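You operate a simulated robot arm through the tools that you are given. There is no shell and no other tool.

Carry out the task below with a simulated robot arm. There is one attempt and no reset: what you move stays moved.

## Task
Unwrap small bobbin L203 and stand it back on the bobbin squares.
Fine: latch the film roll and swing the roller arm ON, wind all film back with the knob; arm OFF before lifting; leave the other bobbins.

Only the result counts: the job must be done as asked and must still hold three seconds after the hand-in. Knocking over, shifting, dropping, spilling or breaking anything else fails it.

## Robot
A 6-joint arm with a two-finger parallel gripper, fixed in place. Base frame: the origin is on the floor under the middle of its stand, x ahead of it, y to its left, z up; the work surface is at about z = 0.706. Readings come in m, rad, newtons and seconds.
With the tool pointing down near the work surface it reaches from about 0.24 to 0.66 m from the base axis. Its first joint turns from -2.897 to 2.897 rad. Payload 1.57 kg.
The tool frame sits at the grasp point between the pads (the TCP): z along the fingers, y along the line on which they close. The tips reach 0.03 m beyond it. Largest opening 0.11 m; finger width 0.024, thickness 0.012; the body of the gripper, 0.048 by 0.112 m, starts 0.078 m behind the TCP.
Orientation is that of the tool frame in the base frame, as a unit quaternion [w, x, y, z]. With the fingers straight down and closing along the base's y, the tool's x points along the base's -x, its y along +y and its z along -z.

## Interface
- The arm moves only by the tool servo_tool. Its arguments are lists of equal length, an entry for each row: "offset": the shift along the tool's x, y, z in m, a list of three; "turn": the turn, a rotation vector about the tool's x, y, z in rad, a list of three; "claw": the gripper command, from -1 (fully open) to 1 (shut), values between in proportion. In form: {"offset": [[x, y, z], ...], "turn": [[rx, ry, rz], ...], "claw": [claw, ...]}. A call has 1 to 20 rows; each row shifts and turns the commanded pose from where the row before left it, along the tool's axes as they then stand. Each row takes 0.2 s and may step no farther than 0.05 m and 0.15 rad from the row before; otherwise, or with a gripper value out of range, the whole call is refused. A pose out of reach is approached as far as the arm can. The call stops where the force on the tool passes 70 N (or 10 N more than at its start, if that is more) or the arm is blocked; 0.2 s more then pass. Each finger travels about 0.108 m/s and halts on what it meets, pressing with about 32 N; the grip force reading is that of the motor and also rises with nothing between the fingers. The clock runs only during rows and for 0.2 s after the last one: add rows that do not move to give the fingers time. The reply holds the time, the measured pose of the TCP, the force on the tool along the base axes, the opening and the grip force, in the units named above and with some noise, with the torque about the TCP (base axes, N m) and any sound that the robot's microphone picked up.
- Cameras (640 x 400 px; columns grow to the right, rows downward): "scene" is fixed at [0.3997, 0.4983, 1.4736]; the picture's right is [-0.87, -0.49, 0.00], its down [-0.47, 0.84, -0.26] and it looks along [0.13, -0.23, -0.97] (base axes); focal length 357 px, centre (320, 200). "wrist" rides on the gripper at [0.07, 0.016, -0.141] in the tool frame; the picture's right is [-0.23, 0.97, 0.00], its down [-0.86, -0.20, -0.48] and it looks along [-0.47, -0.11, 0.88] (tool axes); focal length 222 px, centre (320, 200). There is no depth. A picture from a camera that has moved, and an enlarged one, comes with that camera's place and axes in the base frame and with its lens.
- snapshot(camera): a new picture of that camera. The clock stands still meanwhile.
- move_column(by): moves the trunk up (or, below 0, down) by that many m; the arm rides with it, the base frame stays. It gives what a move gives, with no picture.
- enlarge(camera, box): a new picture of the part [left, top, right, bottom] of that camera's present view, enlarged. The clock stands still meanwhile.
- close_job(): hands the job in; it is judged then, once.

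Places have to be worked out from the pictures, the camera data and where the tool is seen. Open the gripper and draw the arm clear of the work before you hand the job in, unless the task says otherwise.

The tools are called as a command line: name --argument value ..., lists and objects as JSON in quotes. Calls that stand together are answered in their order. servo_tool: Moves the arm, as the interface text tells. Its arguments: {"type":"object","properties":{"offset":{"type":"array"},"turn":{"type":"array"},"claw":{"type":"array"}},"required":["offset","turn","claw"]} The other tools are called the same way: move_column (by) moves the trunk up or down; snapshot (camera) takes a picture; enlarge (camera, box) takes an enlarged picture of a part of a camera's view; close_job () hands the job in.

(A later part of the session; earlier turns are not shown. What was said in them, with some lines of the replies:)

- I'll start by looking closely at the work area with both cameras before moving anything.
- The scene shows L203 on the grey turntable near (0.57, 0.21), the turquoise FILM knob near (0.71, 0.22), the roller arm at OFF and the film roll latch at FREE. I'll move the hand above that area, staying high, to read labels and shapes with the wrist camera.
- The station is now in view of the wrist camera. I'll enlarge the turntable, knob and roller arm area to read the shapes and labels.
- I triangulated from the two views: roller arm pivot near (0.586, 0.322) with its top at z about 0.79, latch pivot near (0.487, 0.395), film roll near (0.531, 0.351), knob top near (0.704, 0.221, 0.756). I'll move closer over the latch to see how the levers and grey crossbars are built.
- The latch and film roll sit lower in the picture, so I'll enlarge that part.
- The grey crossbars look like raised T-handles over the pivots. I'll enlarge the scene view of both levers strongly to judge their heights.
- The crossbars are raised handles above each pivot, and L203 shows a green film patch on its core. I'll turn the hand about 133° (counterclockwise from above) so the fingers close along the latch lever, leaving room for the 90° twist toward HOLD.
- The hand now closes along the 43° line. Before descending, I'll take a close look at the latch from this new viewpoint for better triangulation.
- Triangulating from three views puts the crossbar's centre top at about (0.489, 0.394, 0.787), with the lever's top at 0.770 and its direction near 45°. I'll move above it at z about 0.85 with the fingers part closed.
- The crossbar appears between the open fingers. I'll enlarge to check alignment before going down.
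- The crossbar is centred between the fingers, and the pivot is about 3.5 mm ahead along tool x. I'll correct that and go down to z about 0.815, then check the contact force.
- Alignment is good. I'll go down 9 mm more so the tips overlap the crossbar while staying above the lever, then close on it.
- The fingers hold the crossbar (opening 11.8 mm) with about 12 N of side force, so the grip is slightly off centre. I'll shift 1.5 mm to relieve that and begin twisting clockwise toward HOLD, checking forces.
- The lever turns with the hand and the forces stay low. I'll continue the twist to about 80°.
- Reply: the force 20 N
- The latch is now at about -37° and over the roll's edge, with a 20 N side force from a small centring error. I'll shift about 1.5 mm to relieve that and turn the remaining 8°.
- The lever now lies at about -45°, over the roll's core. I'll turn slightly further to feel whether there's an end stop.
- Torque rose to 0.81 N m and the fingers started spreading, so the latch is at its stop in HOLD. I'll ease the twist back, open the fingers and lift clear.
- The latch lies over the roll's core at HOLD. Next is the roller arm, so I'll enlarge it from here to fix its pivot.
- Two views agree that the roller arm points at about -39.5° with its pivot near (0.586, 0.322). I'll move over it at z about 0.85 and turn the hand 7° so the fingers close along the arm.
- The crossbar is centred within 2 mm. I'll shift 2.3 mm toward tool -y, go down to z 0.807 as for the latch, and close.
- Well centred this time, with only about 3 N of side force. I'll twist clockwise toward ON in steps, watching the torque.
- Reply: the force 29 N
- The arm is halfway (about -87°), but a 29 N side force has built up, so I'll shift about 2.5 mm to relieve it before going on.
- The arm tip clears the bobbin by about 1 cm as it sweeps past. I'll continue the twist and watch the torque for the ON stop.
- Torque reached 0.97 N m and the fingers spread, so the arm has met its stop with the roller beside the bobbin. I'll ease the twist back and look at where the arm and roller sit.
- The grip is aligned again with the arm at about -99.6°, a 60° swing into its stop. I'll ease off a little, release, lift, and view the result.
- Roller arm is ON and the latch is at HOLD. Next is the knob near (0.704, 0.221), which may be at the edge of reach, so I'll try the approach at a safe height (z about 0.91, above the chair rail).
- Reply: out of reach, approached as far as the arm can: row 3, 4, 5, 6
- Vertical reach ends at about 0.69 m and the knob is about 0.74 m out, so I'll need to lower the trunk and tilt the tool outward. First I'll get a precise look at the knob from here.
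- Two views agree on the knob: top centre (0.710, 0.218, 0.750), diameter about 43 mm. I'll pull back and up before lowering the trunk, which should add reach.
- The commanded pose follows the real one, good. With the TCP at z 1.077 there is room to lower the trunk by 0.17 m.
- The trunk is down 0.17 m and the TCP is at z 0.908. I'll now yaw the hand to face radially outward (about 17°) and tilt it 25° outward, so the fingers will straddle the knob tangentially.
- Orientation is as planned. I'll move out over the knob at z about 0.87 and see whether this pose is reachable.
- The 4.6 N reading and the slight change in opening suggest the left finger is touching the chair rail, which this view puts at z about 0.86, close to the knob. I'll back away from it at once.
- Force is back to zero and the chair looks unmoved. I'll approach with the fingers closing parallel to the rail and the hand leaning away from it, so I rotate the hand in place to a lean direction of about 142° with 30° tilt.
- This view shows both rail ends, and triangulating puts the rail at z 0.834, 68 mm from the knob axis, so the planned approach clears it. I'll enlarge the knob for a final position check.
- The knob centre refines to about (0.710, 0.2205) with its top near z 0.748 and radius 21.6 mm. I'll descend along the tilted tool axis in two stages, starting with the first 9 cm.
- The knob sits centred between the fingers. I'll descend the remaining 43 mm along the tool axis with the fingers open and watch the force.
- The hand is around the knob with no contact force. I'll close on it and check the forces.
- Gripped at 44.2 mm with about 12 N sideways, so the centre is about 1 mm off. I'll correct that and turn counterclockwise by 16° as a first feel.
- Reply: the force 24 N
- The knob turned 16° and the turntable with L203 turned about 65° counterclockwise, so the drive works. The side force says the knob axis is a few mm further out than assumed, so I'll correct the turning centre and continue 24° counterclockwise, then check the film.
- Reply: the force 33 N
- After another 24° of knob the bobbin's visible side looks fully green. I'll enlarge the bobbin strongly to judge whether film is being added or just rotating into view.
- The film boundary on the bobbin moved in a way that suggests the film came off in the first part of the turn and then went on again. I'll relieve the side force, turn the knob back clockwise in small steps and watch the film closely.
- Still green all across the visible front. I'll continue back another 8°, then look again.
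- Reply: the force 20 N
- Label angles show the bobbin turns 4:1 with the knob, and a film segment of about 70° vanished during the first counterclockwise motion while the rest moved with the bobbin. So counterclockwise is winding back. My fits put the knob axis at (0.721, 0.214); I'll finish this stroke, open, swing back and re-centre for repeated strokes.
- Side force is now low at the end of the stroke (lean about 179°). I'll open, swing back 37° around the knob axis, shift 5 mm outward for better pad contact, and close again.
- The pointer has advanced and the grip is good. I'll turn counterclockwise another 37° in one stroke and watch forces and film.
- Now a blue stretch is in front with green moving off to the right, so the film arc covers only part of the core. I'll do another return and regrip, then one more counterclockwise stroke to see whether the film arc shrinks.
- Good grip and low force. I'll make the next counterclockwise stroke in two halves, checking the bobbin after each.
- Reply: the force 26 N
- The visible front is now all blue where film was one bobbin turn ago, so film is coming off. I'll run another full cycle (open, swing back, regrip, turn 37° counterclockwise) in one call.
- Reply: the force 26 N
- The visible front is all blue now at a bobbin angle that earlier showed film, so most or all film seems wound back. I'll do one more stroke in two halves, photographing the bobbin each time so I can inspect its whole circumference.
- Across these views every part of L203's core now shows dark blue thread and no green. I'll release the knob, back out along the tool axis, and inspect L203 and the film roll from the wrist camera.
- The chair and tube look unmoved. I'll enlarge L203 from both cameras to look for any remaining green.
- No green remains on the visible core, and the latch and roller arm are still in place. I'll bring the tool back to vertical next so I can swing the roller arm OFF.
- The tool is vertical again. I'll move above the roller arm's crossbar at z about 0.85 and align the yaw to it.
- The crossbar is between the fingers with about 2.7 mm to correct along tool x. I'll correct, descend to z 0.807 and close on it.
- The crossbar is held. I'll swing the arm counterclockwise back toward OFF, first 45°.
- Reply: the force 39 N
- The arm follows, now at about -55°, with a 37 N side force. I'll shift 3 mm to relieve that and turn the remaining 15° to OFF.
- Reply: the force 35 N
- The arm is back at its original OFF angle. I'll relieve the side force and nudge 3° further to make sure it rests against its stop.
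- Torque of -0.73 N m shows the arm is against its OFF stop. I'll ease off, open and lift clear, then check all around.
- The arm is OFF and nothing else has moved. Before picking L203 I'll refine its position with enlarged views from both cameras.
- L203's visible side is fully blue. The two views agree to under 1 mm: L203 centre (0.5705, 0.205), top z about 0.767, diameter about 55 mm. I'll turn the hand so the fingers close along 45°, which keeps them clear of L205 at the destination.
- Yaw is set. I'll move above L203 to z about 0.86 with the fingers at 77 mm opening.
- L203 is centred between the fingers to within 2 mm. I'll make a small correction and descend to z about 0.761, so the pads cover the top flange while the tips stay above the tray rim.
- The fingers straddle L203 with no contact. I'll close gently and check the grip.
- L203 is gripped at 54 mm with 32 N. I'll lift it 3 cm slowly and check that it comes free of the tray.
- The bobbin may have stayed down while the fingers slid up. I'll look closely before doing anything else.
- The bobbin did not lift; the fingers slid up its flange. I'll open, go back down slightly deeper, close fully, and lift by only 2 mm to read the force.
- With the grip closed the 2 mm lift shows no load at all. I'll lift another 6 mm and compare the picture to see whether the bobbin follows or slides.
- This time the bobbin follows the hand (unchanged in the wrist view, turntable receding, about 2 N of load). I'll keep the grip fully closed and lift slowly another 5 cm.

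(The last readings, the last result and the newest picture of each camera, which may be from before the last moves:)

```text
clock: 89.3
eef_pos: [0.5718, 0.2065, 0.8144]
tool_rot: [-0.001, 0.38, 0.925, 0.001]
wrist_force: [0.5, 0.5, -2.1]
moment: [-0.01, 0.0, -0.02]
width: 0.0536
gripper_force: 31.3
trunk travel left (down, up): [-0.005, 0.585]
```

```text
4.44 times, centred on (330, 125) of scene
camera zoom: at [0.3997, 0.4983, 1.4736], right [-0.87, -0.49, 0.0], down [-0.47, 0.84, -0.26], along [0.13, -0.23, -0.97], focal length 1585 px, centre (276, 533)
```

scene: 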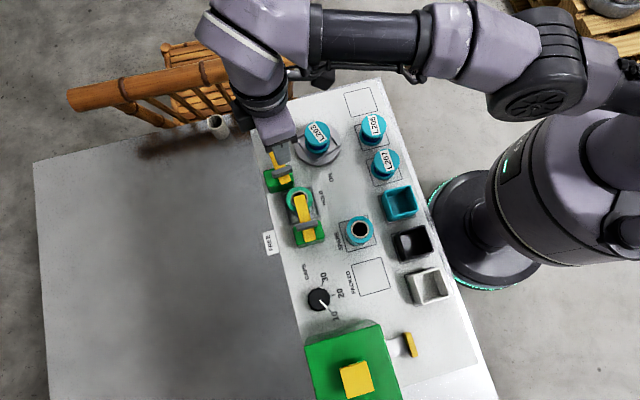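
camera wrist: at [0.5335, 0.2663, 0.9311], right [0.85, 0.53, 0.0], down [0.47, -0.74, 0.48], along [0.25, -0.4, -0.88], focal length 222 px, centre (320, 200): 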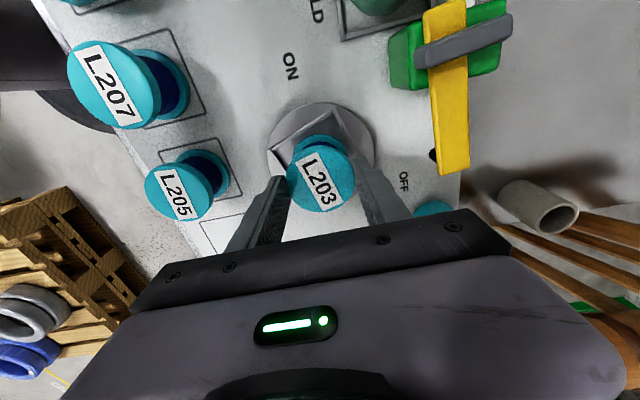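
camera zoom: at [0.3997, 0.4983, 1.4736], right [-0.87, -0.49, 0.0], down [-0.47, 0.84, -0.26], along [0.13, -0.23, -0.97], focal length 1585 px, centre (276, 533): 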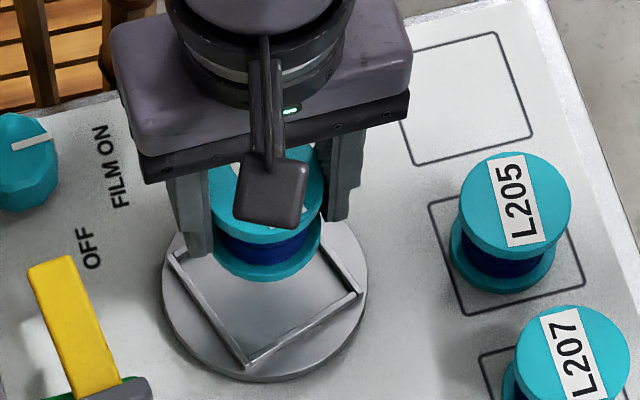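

L203 is free of the turntable and held firmly. I'll raise it a little more, carry it over the empty bobbin square near (0.535, 0.057), and turn the hand 45° on the way so the unseen side of the bobbin will face the scene camera.

servo_tool --offset '[[0, 0, -0.015], [0, 0, -0.02], [0, 0, -0.015], [-0.0099, -0.0165, 0], [-0.0099, -0.0165, 0], [-0.0099, -0.0165, 0], [-0.0099, -0.0165, 0], [-0.0099, -0.0165, 0], [-0.0099, -0.0165, 0], [-0.0099, -0.0165, 0], [-0.0099, -0.0165, 0], [0, 0, 0], [0, 0, 0], [0, 0, 0], [0, 0, 0], [0, 0, 0], [0, 0, 0], [0, 0, 0]]' --turn '[[0, 0, 0], [0, 0, 0], [0, 0, 0], [0, 0, 0], [0, 0, 0], [0, 0, 0], [0, 0, 0], [0, 0, 0], [0, 0, 0], [0, 0, 0], [0, 0, 0], [0, 0, -0.131], [0, 0, -0.131], [0, 0, -0.131], [0, 0, -0.131], [0, 0, -0.131], [0, 0, -0.131], [0, 0, 0]]' --claw '[1, 1, 1, 1, 1, 1, 1, 1, 1, 1, 1, 1, 1, 1, 1, 1, 1, 1]'

snapshot --camera "wrist"

enlarge --camera "scene" --box '[310, 60, 430, 170]'

```text
clock: 93.1
eef_pos: [0.536, 0.0566, 0.8648]
tool_rot: [0.0, -0.005, 1.0, -0.001]
wrist_force: [1.3, -0.6, -2.6]
moment: [-0.01, -0.02, 0.01]
width: 0.0533
gripper_force: 31.5
trunk travel left (down, up): [-0.005, 0.585]
```

```text
taken
camera wrist: at [0.4662, 0.0726, 1.0061], right [0.22, 0.98, 0.0], down [0.86, -0.19, 0.48], along [0.47, -0.1, -0.88], focal length 222 px, centre (320, 200)
```

wrist: 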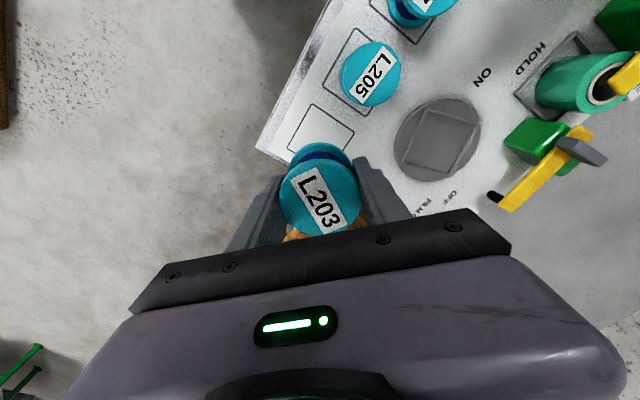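

```text
3.64 times, centred on (370, 115) of scene
camera zoom: at [0.3997, 0.4983, 1.4736], right [-0.87, -0.49, 0.0], down [-0.47, 0.84, -0.26], along [0.13, -0.23, -0.97], focal length 1297 px, centre (138, 509)
```

zoom: 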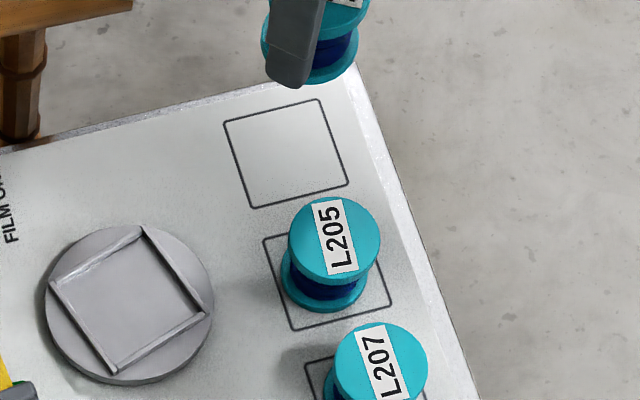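

L203 hangs over the area of the empty square. I'll enlarge the wrist view of that square to refine its centre before lowering.

enlarge --camera "wrist" --box '[250, 80, 410, 190]'

enlarge --camera "scene" --box '[360, 60, 430, 130]'

```text
3.64 times, centred on (330, 135) of wrist
camera zoom: at [0.4662, 0.0726, 1.0061], right [0.22, 0.98, 0.0], down [0.86, -0.19, 0.48], along [0.47, -0.1, -0.88], focal length 808 px, centre (284, 436)
```

zoom: 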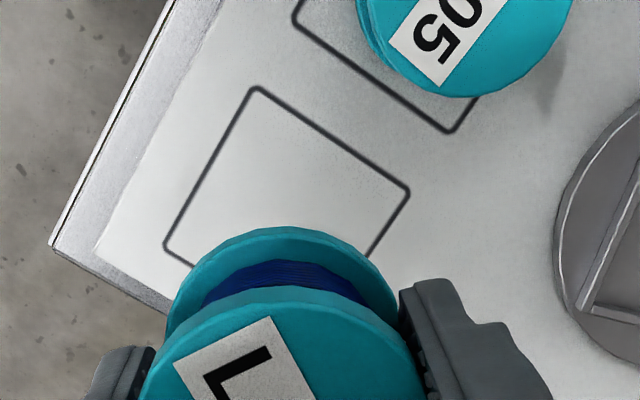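

```text
5.71 times, centred on (395, 95) of scene
camera zoom: at [0.3997, 0.4983, 1.4736], right [-0.87, -0.49, 0.0], down [-0.47, 0.84, -0.26], along [0.13, -0.23, -0.97], focal length 2038 px, centre (-109, 800)
```

zoom: 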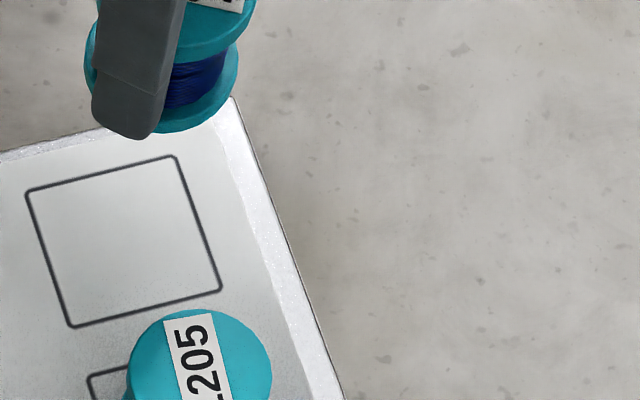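

Two views agree the square centre is (0.5355, 0.0572), right below the bobbin. I'll lower L203 straight down most of the way.

servo_tool --offset '[[0, 0, 0.02], [0, 0, 0.02], [0, 0, 0.02], [0, 0, 0.02], [0, 0, 0.015], [0, 0, 0.006], [0, 0, 0]]' --turn '[[0, 0, 0], [0, 0, 0], [0, 0, 0], [0, 0, 0], [0, 0, 0], [0, 0, 0], [0, 0, 0]]' --claw '[1, 1, 1, 1, 1, 1, 1]'

enlarge --camera "scene" --box '[325, 75, 405, 140]'

enlarge --camera "wrist" --box '[240, 80, 400, 200]'

```text
clock: 94.7
eef_pos: [0.5371, 0.0563, 0.7637]
tool_rot: [-0.001, -0.004, 1.0, 0.0]
wrist_force: [0.2, 0.3, -1.7]
moment: [-0.02, 0.02, -0.02]
width: 0.0537
gripper_force: 32.3
trunk travel left (down, up): [-0.005, 0.585]
```

```text
6.15 times, centred on (365, 108) of scene
camera zoom: at [0.3997, 0.4983, 1.4736], right [-0.87, -0.49, 0.0], down [-0.47, 0.84, -0.26], along [0.13, -0.23, -0.97], focal length 2195 px, centre (43, 769)
```

zoom: 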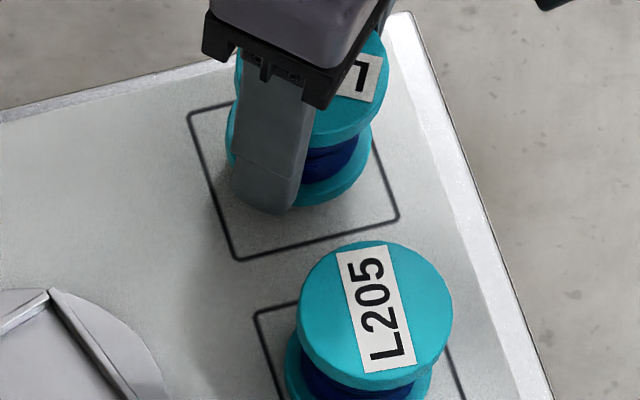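

```text
3.33 times, centred on (320, 140) of wrist
camera zoom: at [0.4665, 0.073, 0.9039], right [0.22, 0.98, 0.0], down [0.86, -0.19, 0.48], along [0.47, -0.11, -0.88], focal length 740 px, centre (320, 400)
```

zoom: 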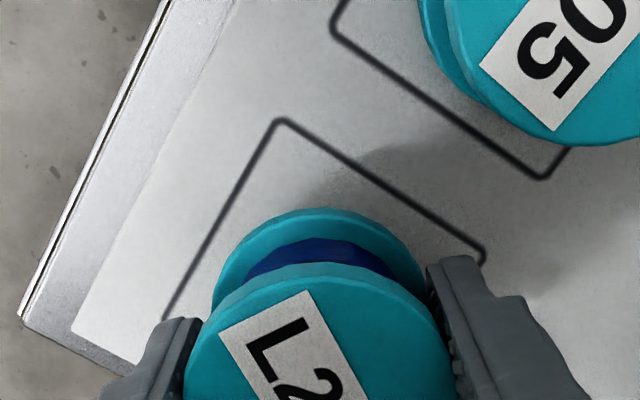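

Still about 16 mm to go by estimate. I'll lower 10 mm, then in 2 mm steps while watching for contact force.

servo_tool --offset '[[0, 0, 0.005], [0, 0, 0.005], [0, 0, 0]]' --turn '[[0, 0, 0], [0, 0, 0], [0, 0, 0]]' --claw '[1, 1, 1]'

servo_tool --offset '[[0, 0, 0.002], [0, 0, 0]]' --turn '[[0, 0, 0], [0, 0, 0]]' --claw '[1, 1]'

servo_tool --offset '[[0, 0, 0.002], [0, 0, 0]]' --turn '[[0, 0, 0], [0, 0, 0]]' --claw '[1, 1]'

```text
clock: 95.5
eef_pos: [0.5359, 0.0567, 0.7533]
tool_rot: [0.001, -0.003, 1.0, 0.0]
wrist_force: [0.0, 0.3, -2.0]
moment: [0.0, -0.01, -0.02]
width: 0.0537
gripper_force: 31.9
trunk travel left (down, up): [-0.005, 0.585]
```

```text
clock: 96.1
eef_pos: [0.5368, 0.057, 0.751]
tool_rot: [0.0, -0.004, 1.0, 0.001]
wrist_force: [1.1, 0.1, -1.7]
moment: [-0.01, -0.04, -0.03]
width: 0.0536
gripper_force: 32.2
trunk travel left (down, up): [-0.005, 0.585]
```

```text
clock: 96.7
eef_pos: [0.5354, 0.0565, 0.7499]
tool_rot: [-0.001, -0.004, 1.0, 0.0]
wrist_force: [-0.8, -0.6, -1.5]
moment: [-0.01, -0.01, 0.0]
width: 0.0536
gripper_force: 32.5
trunk travel left (down, up): [-0.005, 0.585]
```

No contact yet (still about -1.7 N of weight). I'll continue in 1.5 mm steps.

servo_tool --offset '[[0, 0, 0.0015], [0, 0, 0]]' --turn '[[0, 0, 0], [0, 0, 0]]' --claw '[1, 1]'

servo_tool --offset '[[0, 0, 0.0015], [0, 0, 0]]' --turn '[[0, 0, 0], [0, 0, 0]]' --claw '[1, 1]'

enlarge --camera "scene" --box '[325, 75, 405, 140]'

```text
clock: 97.3
eef_pos: [0.5359, 0.0567, 0.7485]
tool_rot: [-0.001, -0.004, 1.0, 0.0]
wrist_force: [-0.5, -0.2, -1.5]
moment: [-0.03, 0.0, 0.0]
width: 0.0537
gripper_force: 32.3
trunk travel left (down, up): [-0.005, 0.585]
```

```text
clock: 97.9
eef_pos: [0.5356, 0.0558, 0.7466]
tool_rot: [-0.001, -0.003, 1.0, 0.0]
wrist_force: [-0.2, -0.7, -2.5]
moment: [0.01, 0.03, -0.02]
width: 0.0537
gripper_force: 31.8
trunk travel left (down, up): [-0.005, 0.585]
```

```text
6.15 times, centred on (365, 108) of scene
camera zoom: at [0.3997, 0.4983, 1.4736], right [-0.87, -0.49, 0.0], down [-0.47, 0.84, -0.26], along [0.13, -0.23, -0.97], focal length 2195 px, centre (43, 769)
```

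zoom: 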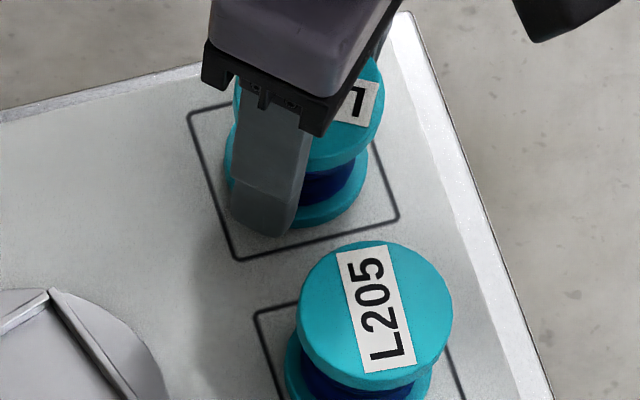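

The picture shows the bobbin's base almost at the surface and well inside the square. I'll continue in 1 mm steps until I feel contact.

servo_tool --offset '[[0, 0, 0.001], [0, 0, 0]]' --turn '[[0, 0, 0], [0, 0, 0]]' --claw '[1, 1]'

servo_tool --offset '[[0, 0, 0.001], [0, 0, 0]]' --turn '[[0, 0, 0], [0, 0, 0]]' --claw '[1, 1]'

servo_tool --offset '[[0, 0, 0.001], [0, 0, 0]]' --turn '[[0, 0, 0], [0, 0, 0]]' --claw '[1, 1]'

```text
clock: 98.5
eef_pos: [0.5361, 0.0567, 0.7462]
tool_rot: [0.0, -0.003, 1.0, 0.0]
wrist_force: [-0.8, 0.1, -2.3]
moment: [0.0, -0.01, 0.03]
width: 0.0538
gripper_force: 32.0
trunk travel left (down, up): [-0.005, 0.585]
```

```text
clock: 99.1
eef_pos: [0.5366, 0.0558, 0.7458]
tool_rot: [0.0, -0.004, 1.0, 0.001]
wrist_force: [-1.8, 0.5, 9.6]
moment: [-0.1, 0.27, -0.01]
width: 0.0536
gripper_force: 32.3
trunk travel left (down, up): [-0.005, 0.585]
```

```text
clock: 99.7
eef_pos: [0.5359, 0.0559, 0.7448]
tool_rot: [0.001, -0.004, 1.0, 0.001]
wrist_force: [6.0, -0.2, 22.9]
moment: [0.01, 0.32, -0.07]
width: 0.0537
gripper_force: 31.9
trunk travel left (down, up): [-0.005, 0.585]
```

Contact is clear at 23 N, so L203 stands on the surface. I'll ease up 1.5 mm, then open the fingers gradually.

servo_tool --offset '[[0, 0, -0.0015], [0, 0, 0], [0, 0, 0], [0, 0, 0], [0, 0, 0], [0, 0, 0]]' --turn '[[0, 0, 0], [0, 0, 0], [0, 0, 0], [0, 0, 0], [0, 0, 0], [0, 0, 0]]' --claw '[1, 1, 0.0, -0.1, -0.25, -0.3]'

enlarge --camera "scene" --box '[325, 75, 405, 140]'

enlarge --camera "wrist" --box '[240, 100, 400, 220]'

```text
clock: 101.1
eef_pos: [0.5355, 0.0563, 0.7459]
tool_rot: [0.0, -0.004, 1.0, 0.0]
wrist_force: [0.5, 0.0, -0.1]
moment: [-0.03, 0.02, -0.01]
width: 0.0714
gripper_force: 0.0
trunk travel left (down, up): [-0.005, 0.585]
```

```text
6.15 times, centred on (365, 108) of scene
camera zoom: at [0.3997, 0.4983, 1.4736], right [-0.87, -0.49, 0.0], down [-0.47, 0.84, -0.26], along [0.13, -0.23, -0.97], focal length 2195 px, centre (43, 769)
```

zoom: 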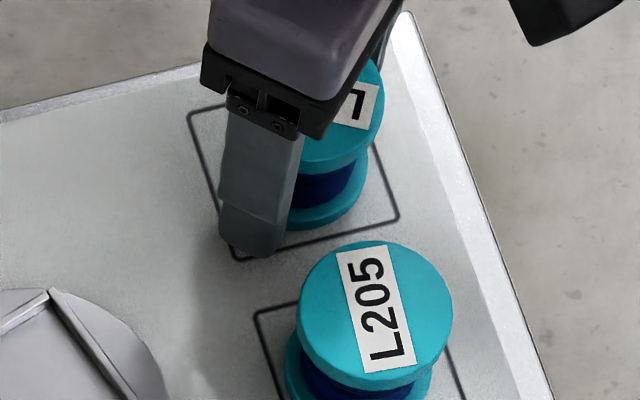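

```text
3.33 times, centred on (320, 160) of wrist
camera zoom: at [0.4657, 0.0731, 0.8863], right [0.22, 0.98, 0.0], down [0.86, -0.19, 0.48], along [0.47, -0.11, -0.88], focal length 740 px, centre (320, 333)
```

zoom: 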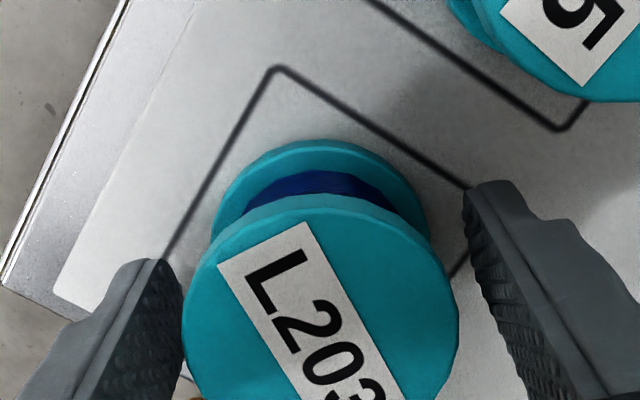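

L203 stands free inside the square, with the left finger close to it. I'll open a bit wider and shift 2 mm to centre, then rise straight up.

servo_tool --offset '[[0, 0, 0], [0, -0.002, 0], [0, 0, -0.01], [0, 0, -0.02], [0, 0, -0.03], [0, 0, -0.04], [0, 0, -0.04], [0, 0, 0]]' --turn '[[0, 0, 0], [0, 0, 0], [0, 0, 0], [0, 0, 0], [0, 0, 0], [0, 0, 0], [0, 0, 0], [0, 0, 0]]' --claw '[-0.4, -0.45, -0.45, -0.45, -0.45, -0.45, -0.45, -0.45]'

snapshot --camera "wrist"

enlarge --camera "scene" --box '[325, 75, 405, 140]'

```text
clock: 102.9
eef_pos: [0.535, 0.0539, 0.8827]
tool_rot: [0.0, -0.003, 1.0, 0.0]
wrist_force: [-0.8, -0.1, 0.2]
moment: [0.01, -0.02, 0.03]
width: 0.0799
gripper_force: 0.0
trunk travel left (down, up): [-0.005, 0.585]
```

```text
taken
camera wrist: at [0.4648, 0.0702, 1.0247], right [0.22, 0.98, 0.0], down [0.86, -0.19, 0.48], along [0.47, -0.11, -0.88], focal length 222 px, centre (320, 200)
```

wrist: 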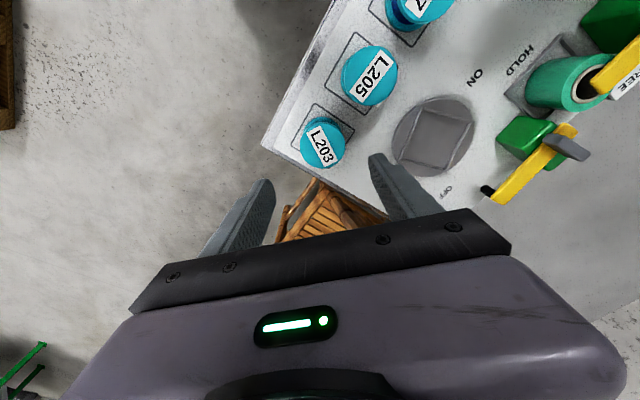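

```text
6.15 times, centred on (365, 108) of scene
camera zoom: at [0.3997, 0.4983, 1.4736], right [-0.87, -0.49, 0.0], down [-0.47, 0.84, -0.26], along [0.13, -0.23, -0.97], focal length 2195 px, centre (43, 769)
```

zoom: 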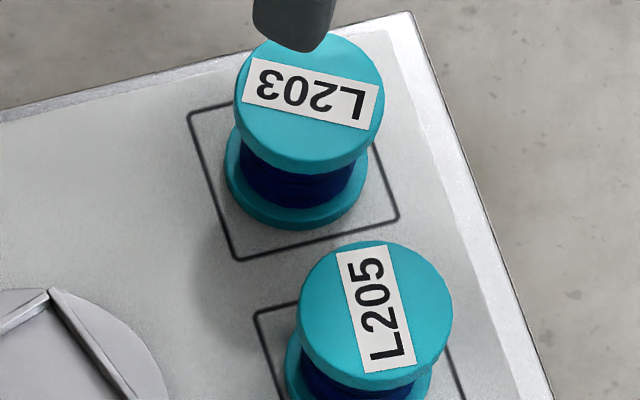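

L203 stands inside the empty square and its newly visible side is all blue too, with no film left. I'll draw the arm up and back, clear of the work, with the gripper open.

servo_tool --offset '[[0, 0, -0.03], [0, 0, -0.03], [0.01, 0, -0.03], [0.02, 0, -0.03], [0.025, 0, -0.02], [0.03, 0.01, -0.01], [0.03, 0.02, 0], [0.03, 0.02, 0], [0, 0, 0]]' --turn '[[0, 0, 0], [0, 0, 0], [0, 0, 0], [0, 0, 0], [0, 0, 0], [0, 0, 0], [0, 0, 0], [0, 0, 0], [0, 0, 0]]' --claw '[-1, -1, -1, -1, -1, -1, -1, -1, -1]'

snapshot --camera "scene"

snapshot --camera "wrist"

```text
clock: 104.9
eef_pos: [0.39, 0.1027, 1.0349]
tool_rot: [-0.003, -0.003, 1.0, -0.001]
wrist_force: [-0.8, -0.2, -0.1]
moment: [0.01, -0.01, 0.0]
width: 0.11
gripper_force: 0.0
trunk travel left (down, up): [-0.005, 0.585]
```

```text
taken
```

scene: 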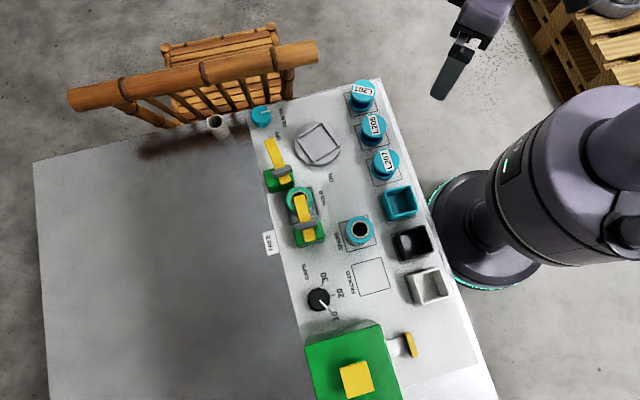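

```text
taken
camera wrist: at [0.3212, 0.1196, 1.1755], right [0.22, 0.98, 0.0], down [0.86, -0.19, 0.47], along [0.46, -0.11, -0.88], focal length 222 px, centre (320, 200)
```

wrist: 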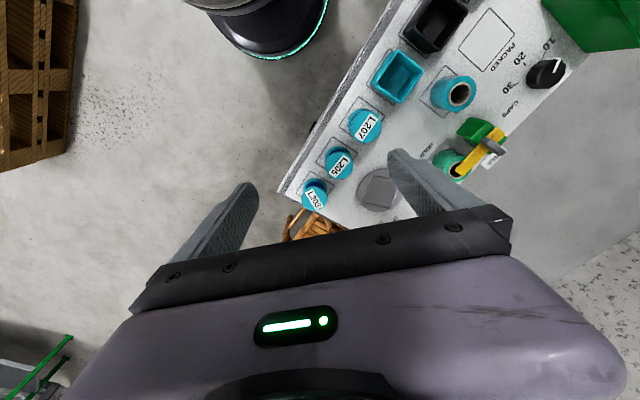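

The arm is clear and the chair, tube and other bobbins are where they started. I'll do a last close check of L203, the levers and the roll before handing in.

enlarge --camera "scene" --box '[330, 70, 410, 190]'

enlarge --camera "scene" --box '[240, 90, 350, 260]'

enlarge --camera "wrist" --box '[280, 90, 400, 215]'

```text
3.33 times, centred on (370, 130) of scene
camera zoom: at [0.3997, 0.4983, 1.4736], right [-0.87, -0.49, 0.0], down [-0.47, 0.84, -0.26], along [0.13, -0.23, -0.97], focal length 1189 px, centre (153, 433)
```

zoom: 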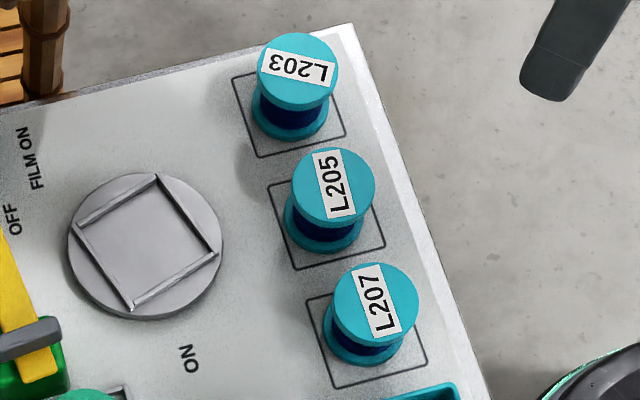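

```text
2.35 times, centred on (295, 175) of scene
camera zoom: at [0.3997, 0.4983, 1.4736], right [-0.87, -0.49, 0.0], down [-0.47, 0.84, -0.26], along [0.13, -0.23, -0.97], focal length 839 px, centre (379, 259)
```

zoom: 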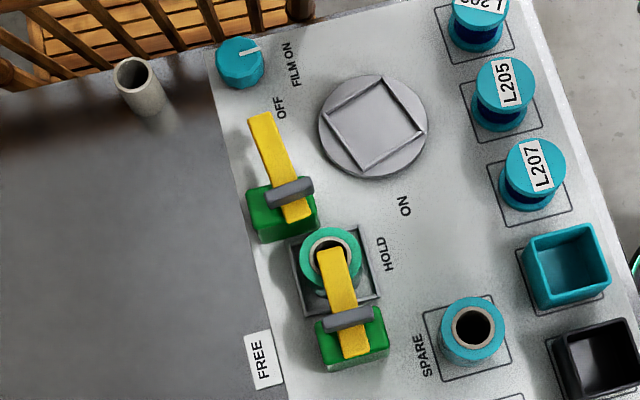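

```text
3.20 times, centred on (340, 152) of wrist
camera zoom: at [0.3212, 0.1196, 1.1755], right [0.22, 0.98, 0.0], down [0.86, -0.19, 0.47], along [0.46, -0.11, -0.88], focal length 711 px, centre (256, 352)
```

zoom: 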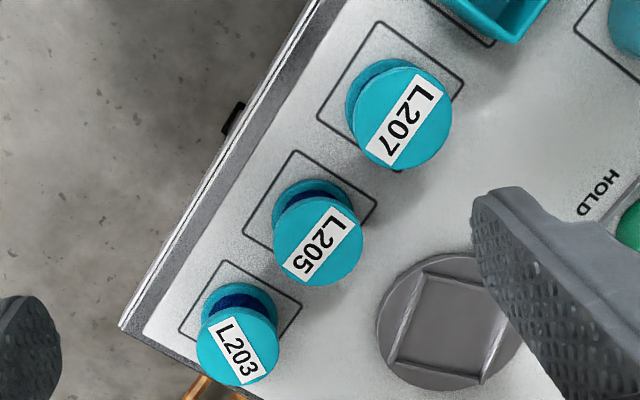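

L203 stands upright in the third bobbin square with a bare blue core. L205 and L207 are untouched, the roller arm is OFF, the roll is latched, and the arm is clear with the gripper open. I'm handing the job in.

close_job

```text
The job is handed in.
```

I unwrapped L203 and stood it upright in the empty bobbin square, and the job is handed in. In the last pictures its core shows only dark blue thread, with no green film on any side I could see.

- **Film roll:** the latch is at HOLD, against its stop.
- **Roller arm:** it was ON for the winding and went back to OFF before I lifted the bobbin.
- **Knob:** I turned it counterclockwise in repeated strokes (with one short reversal while checking direction) until no film showed on the core.
- **Other bobbins:** L205 and L207 were left alone.

Two things happened along the way:

- **Chair rail:** a finger lightly touched it (about 5 N) while I was approaching the knob. I backed off straight away, and the chair looks unmoved in the pictures.
- **First lift:** the fingers slid up L203's flange and it stayed in its tray. A fuller grip lifted it cleanly.

The arm is clear of the work with the gripper open. The trunk is still 0.17 m lower than at the start.
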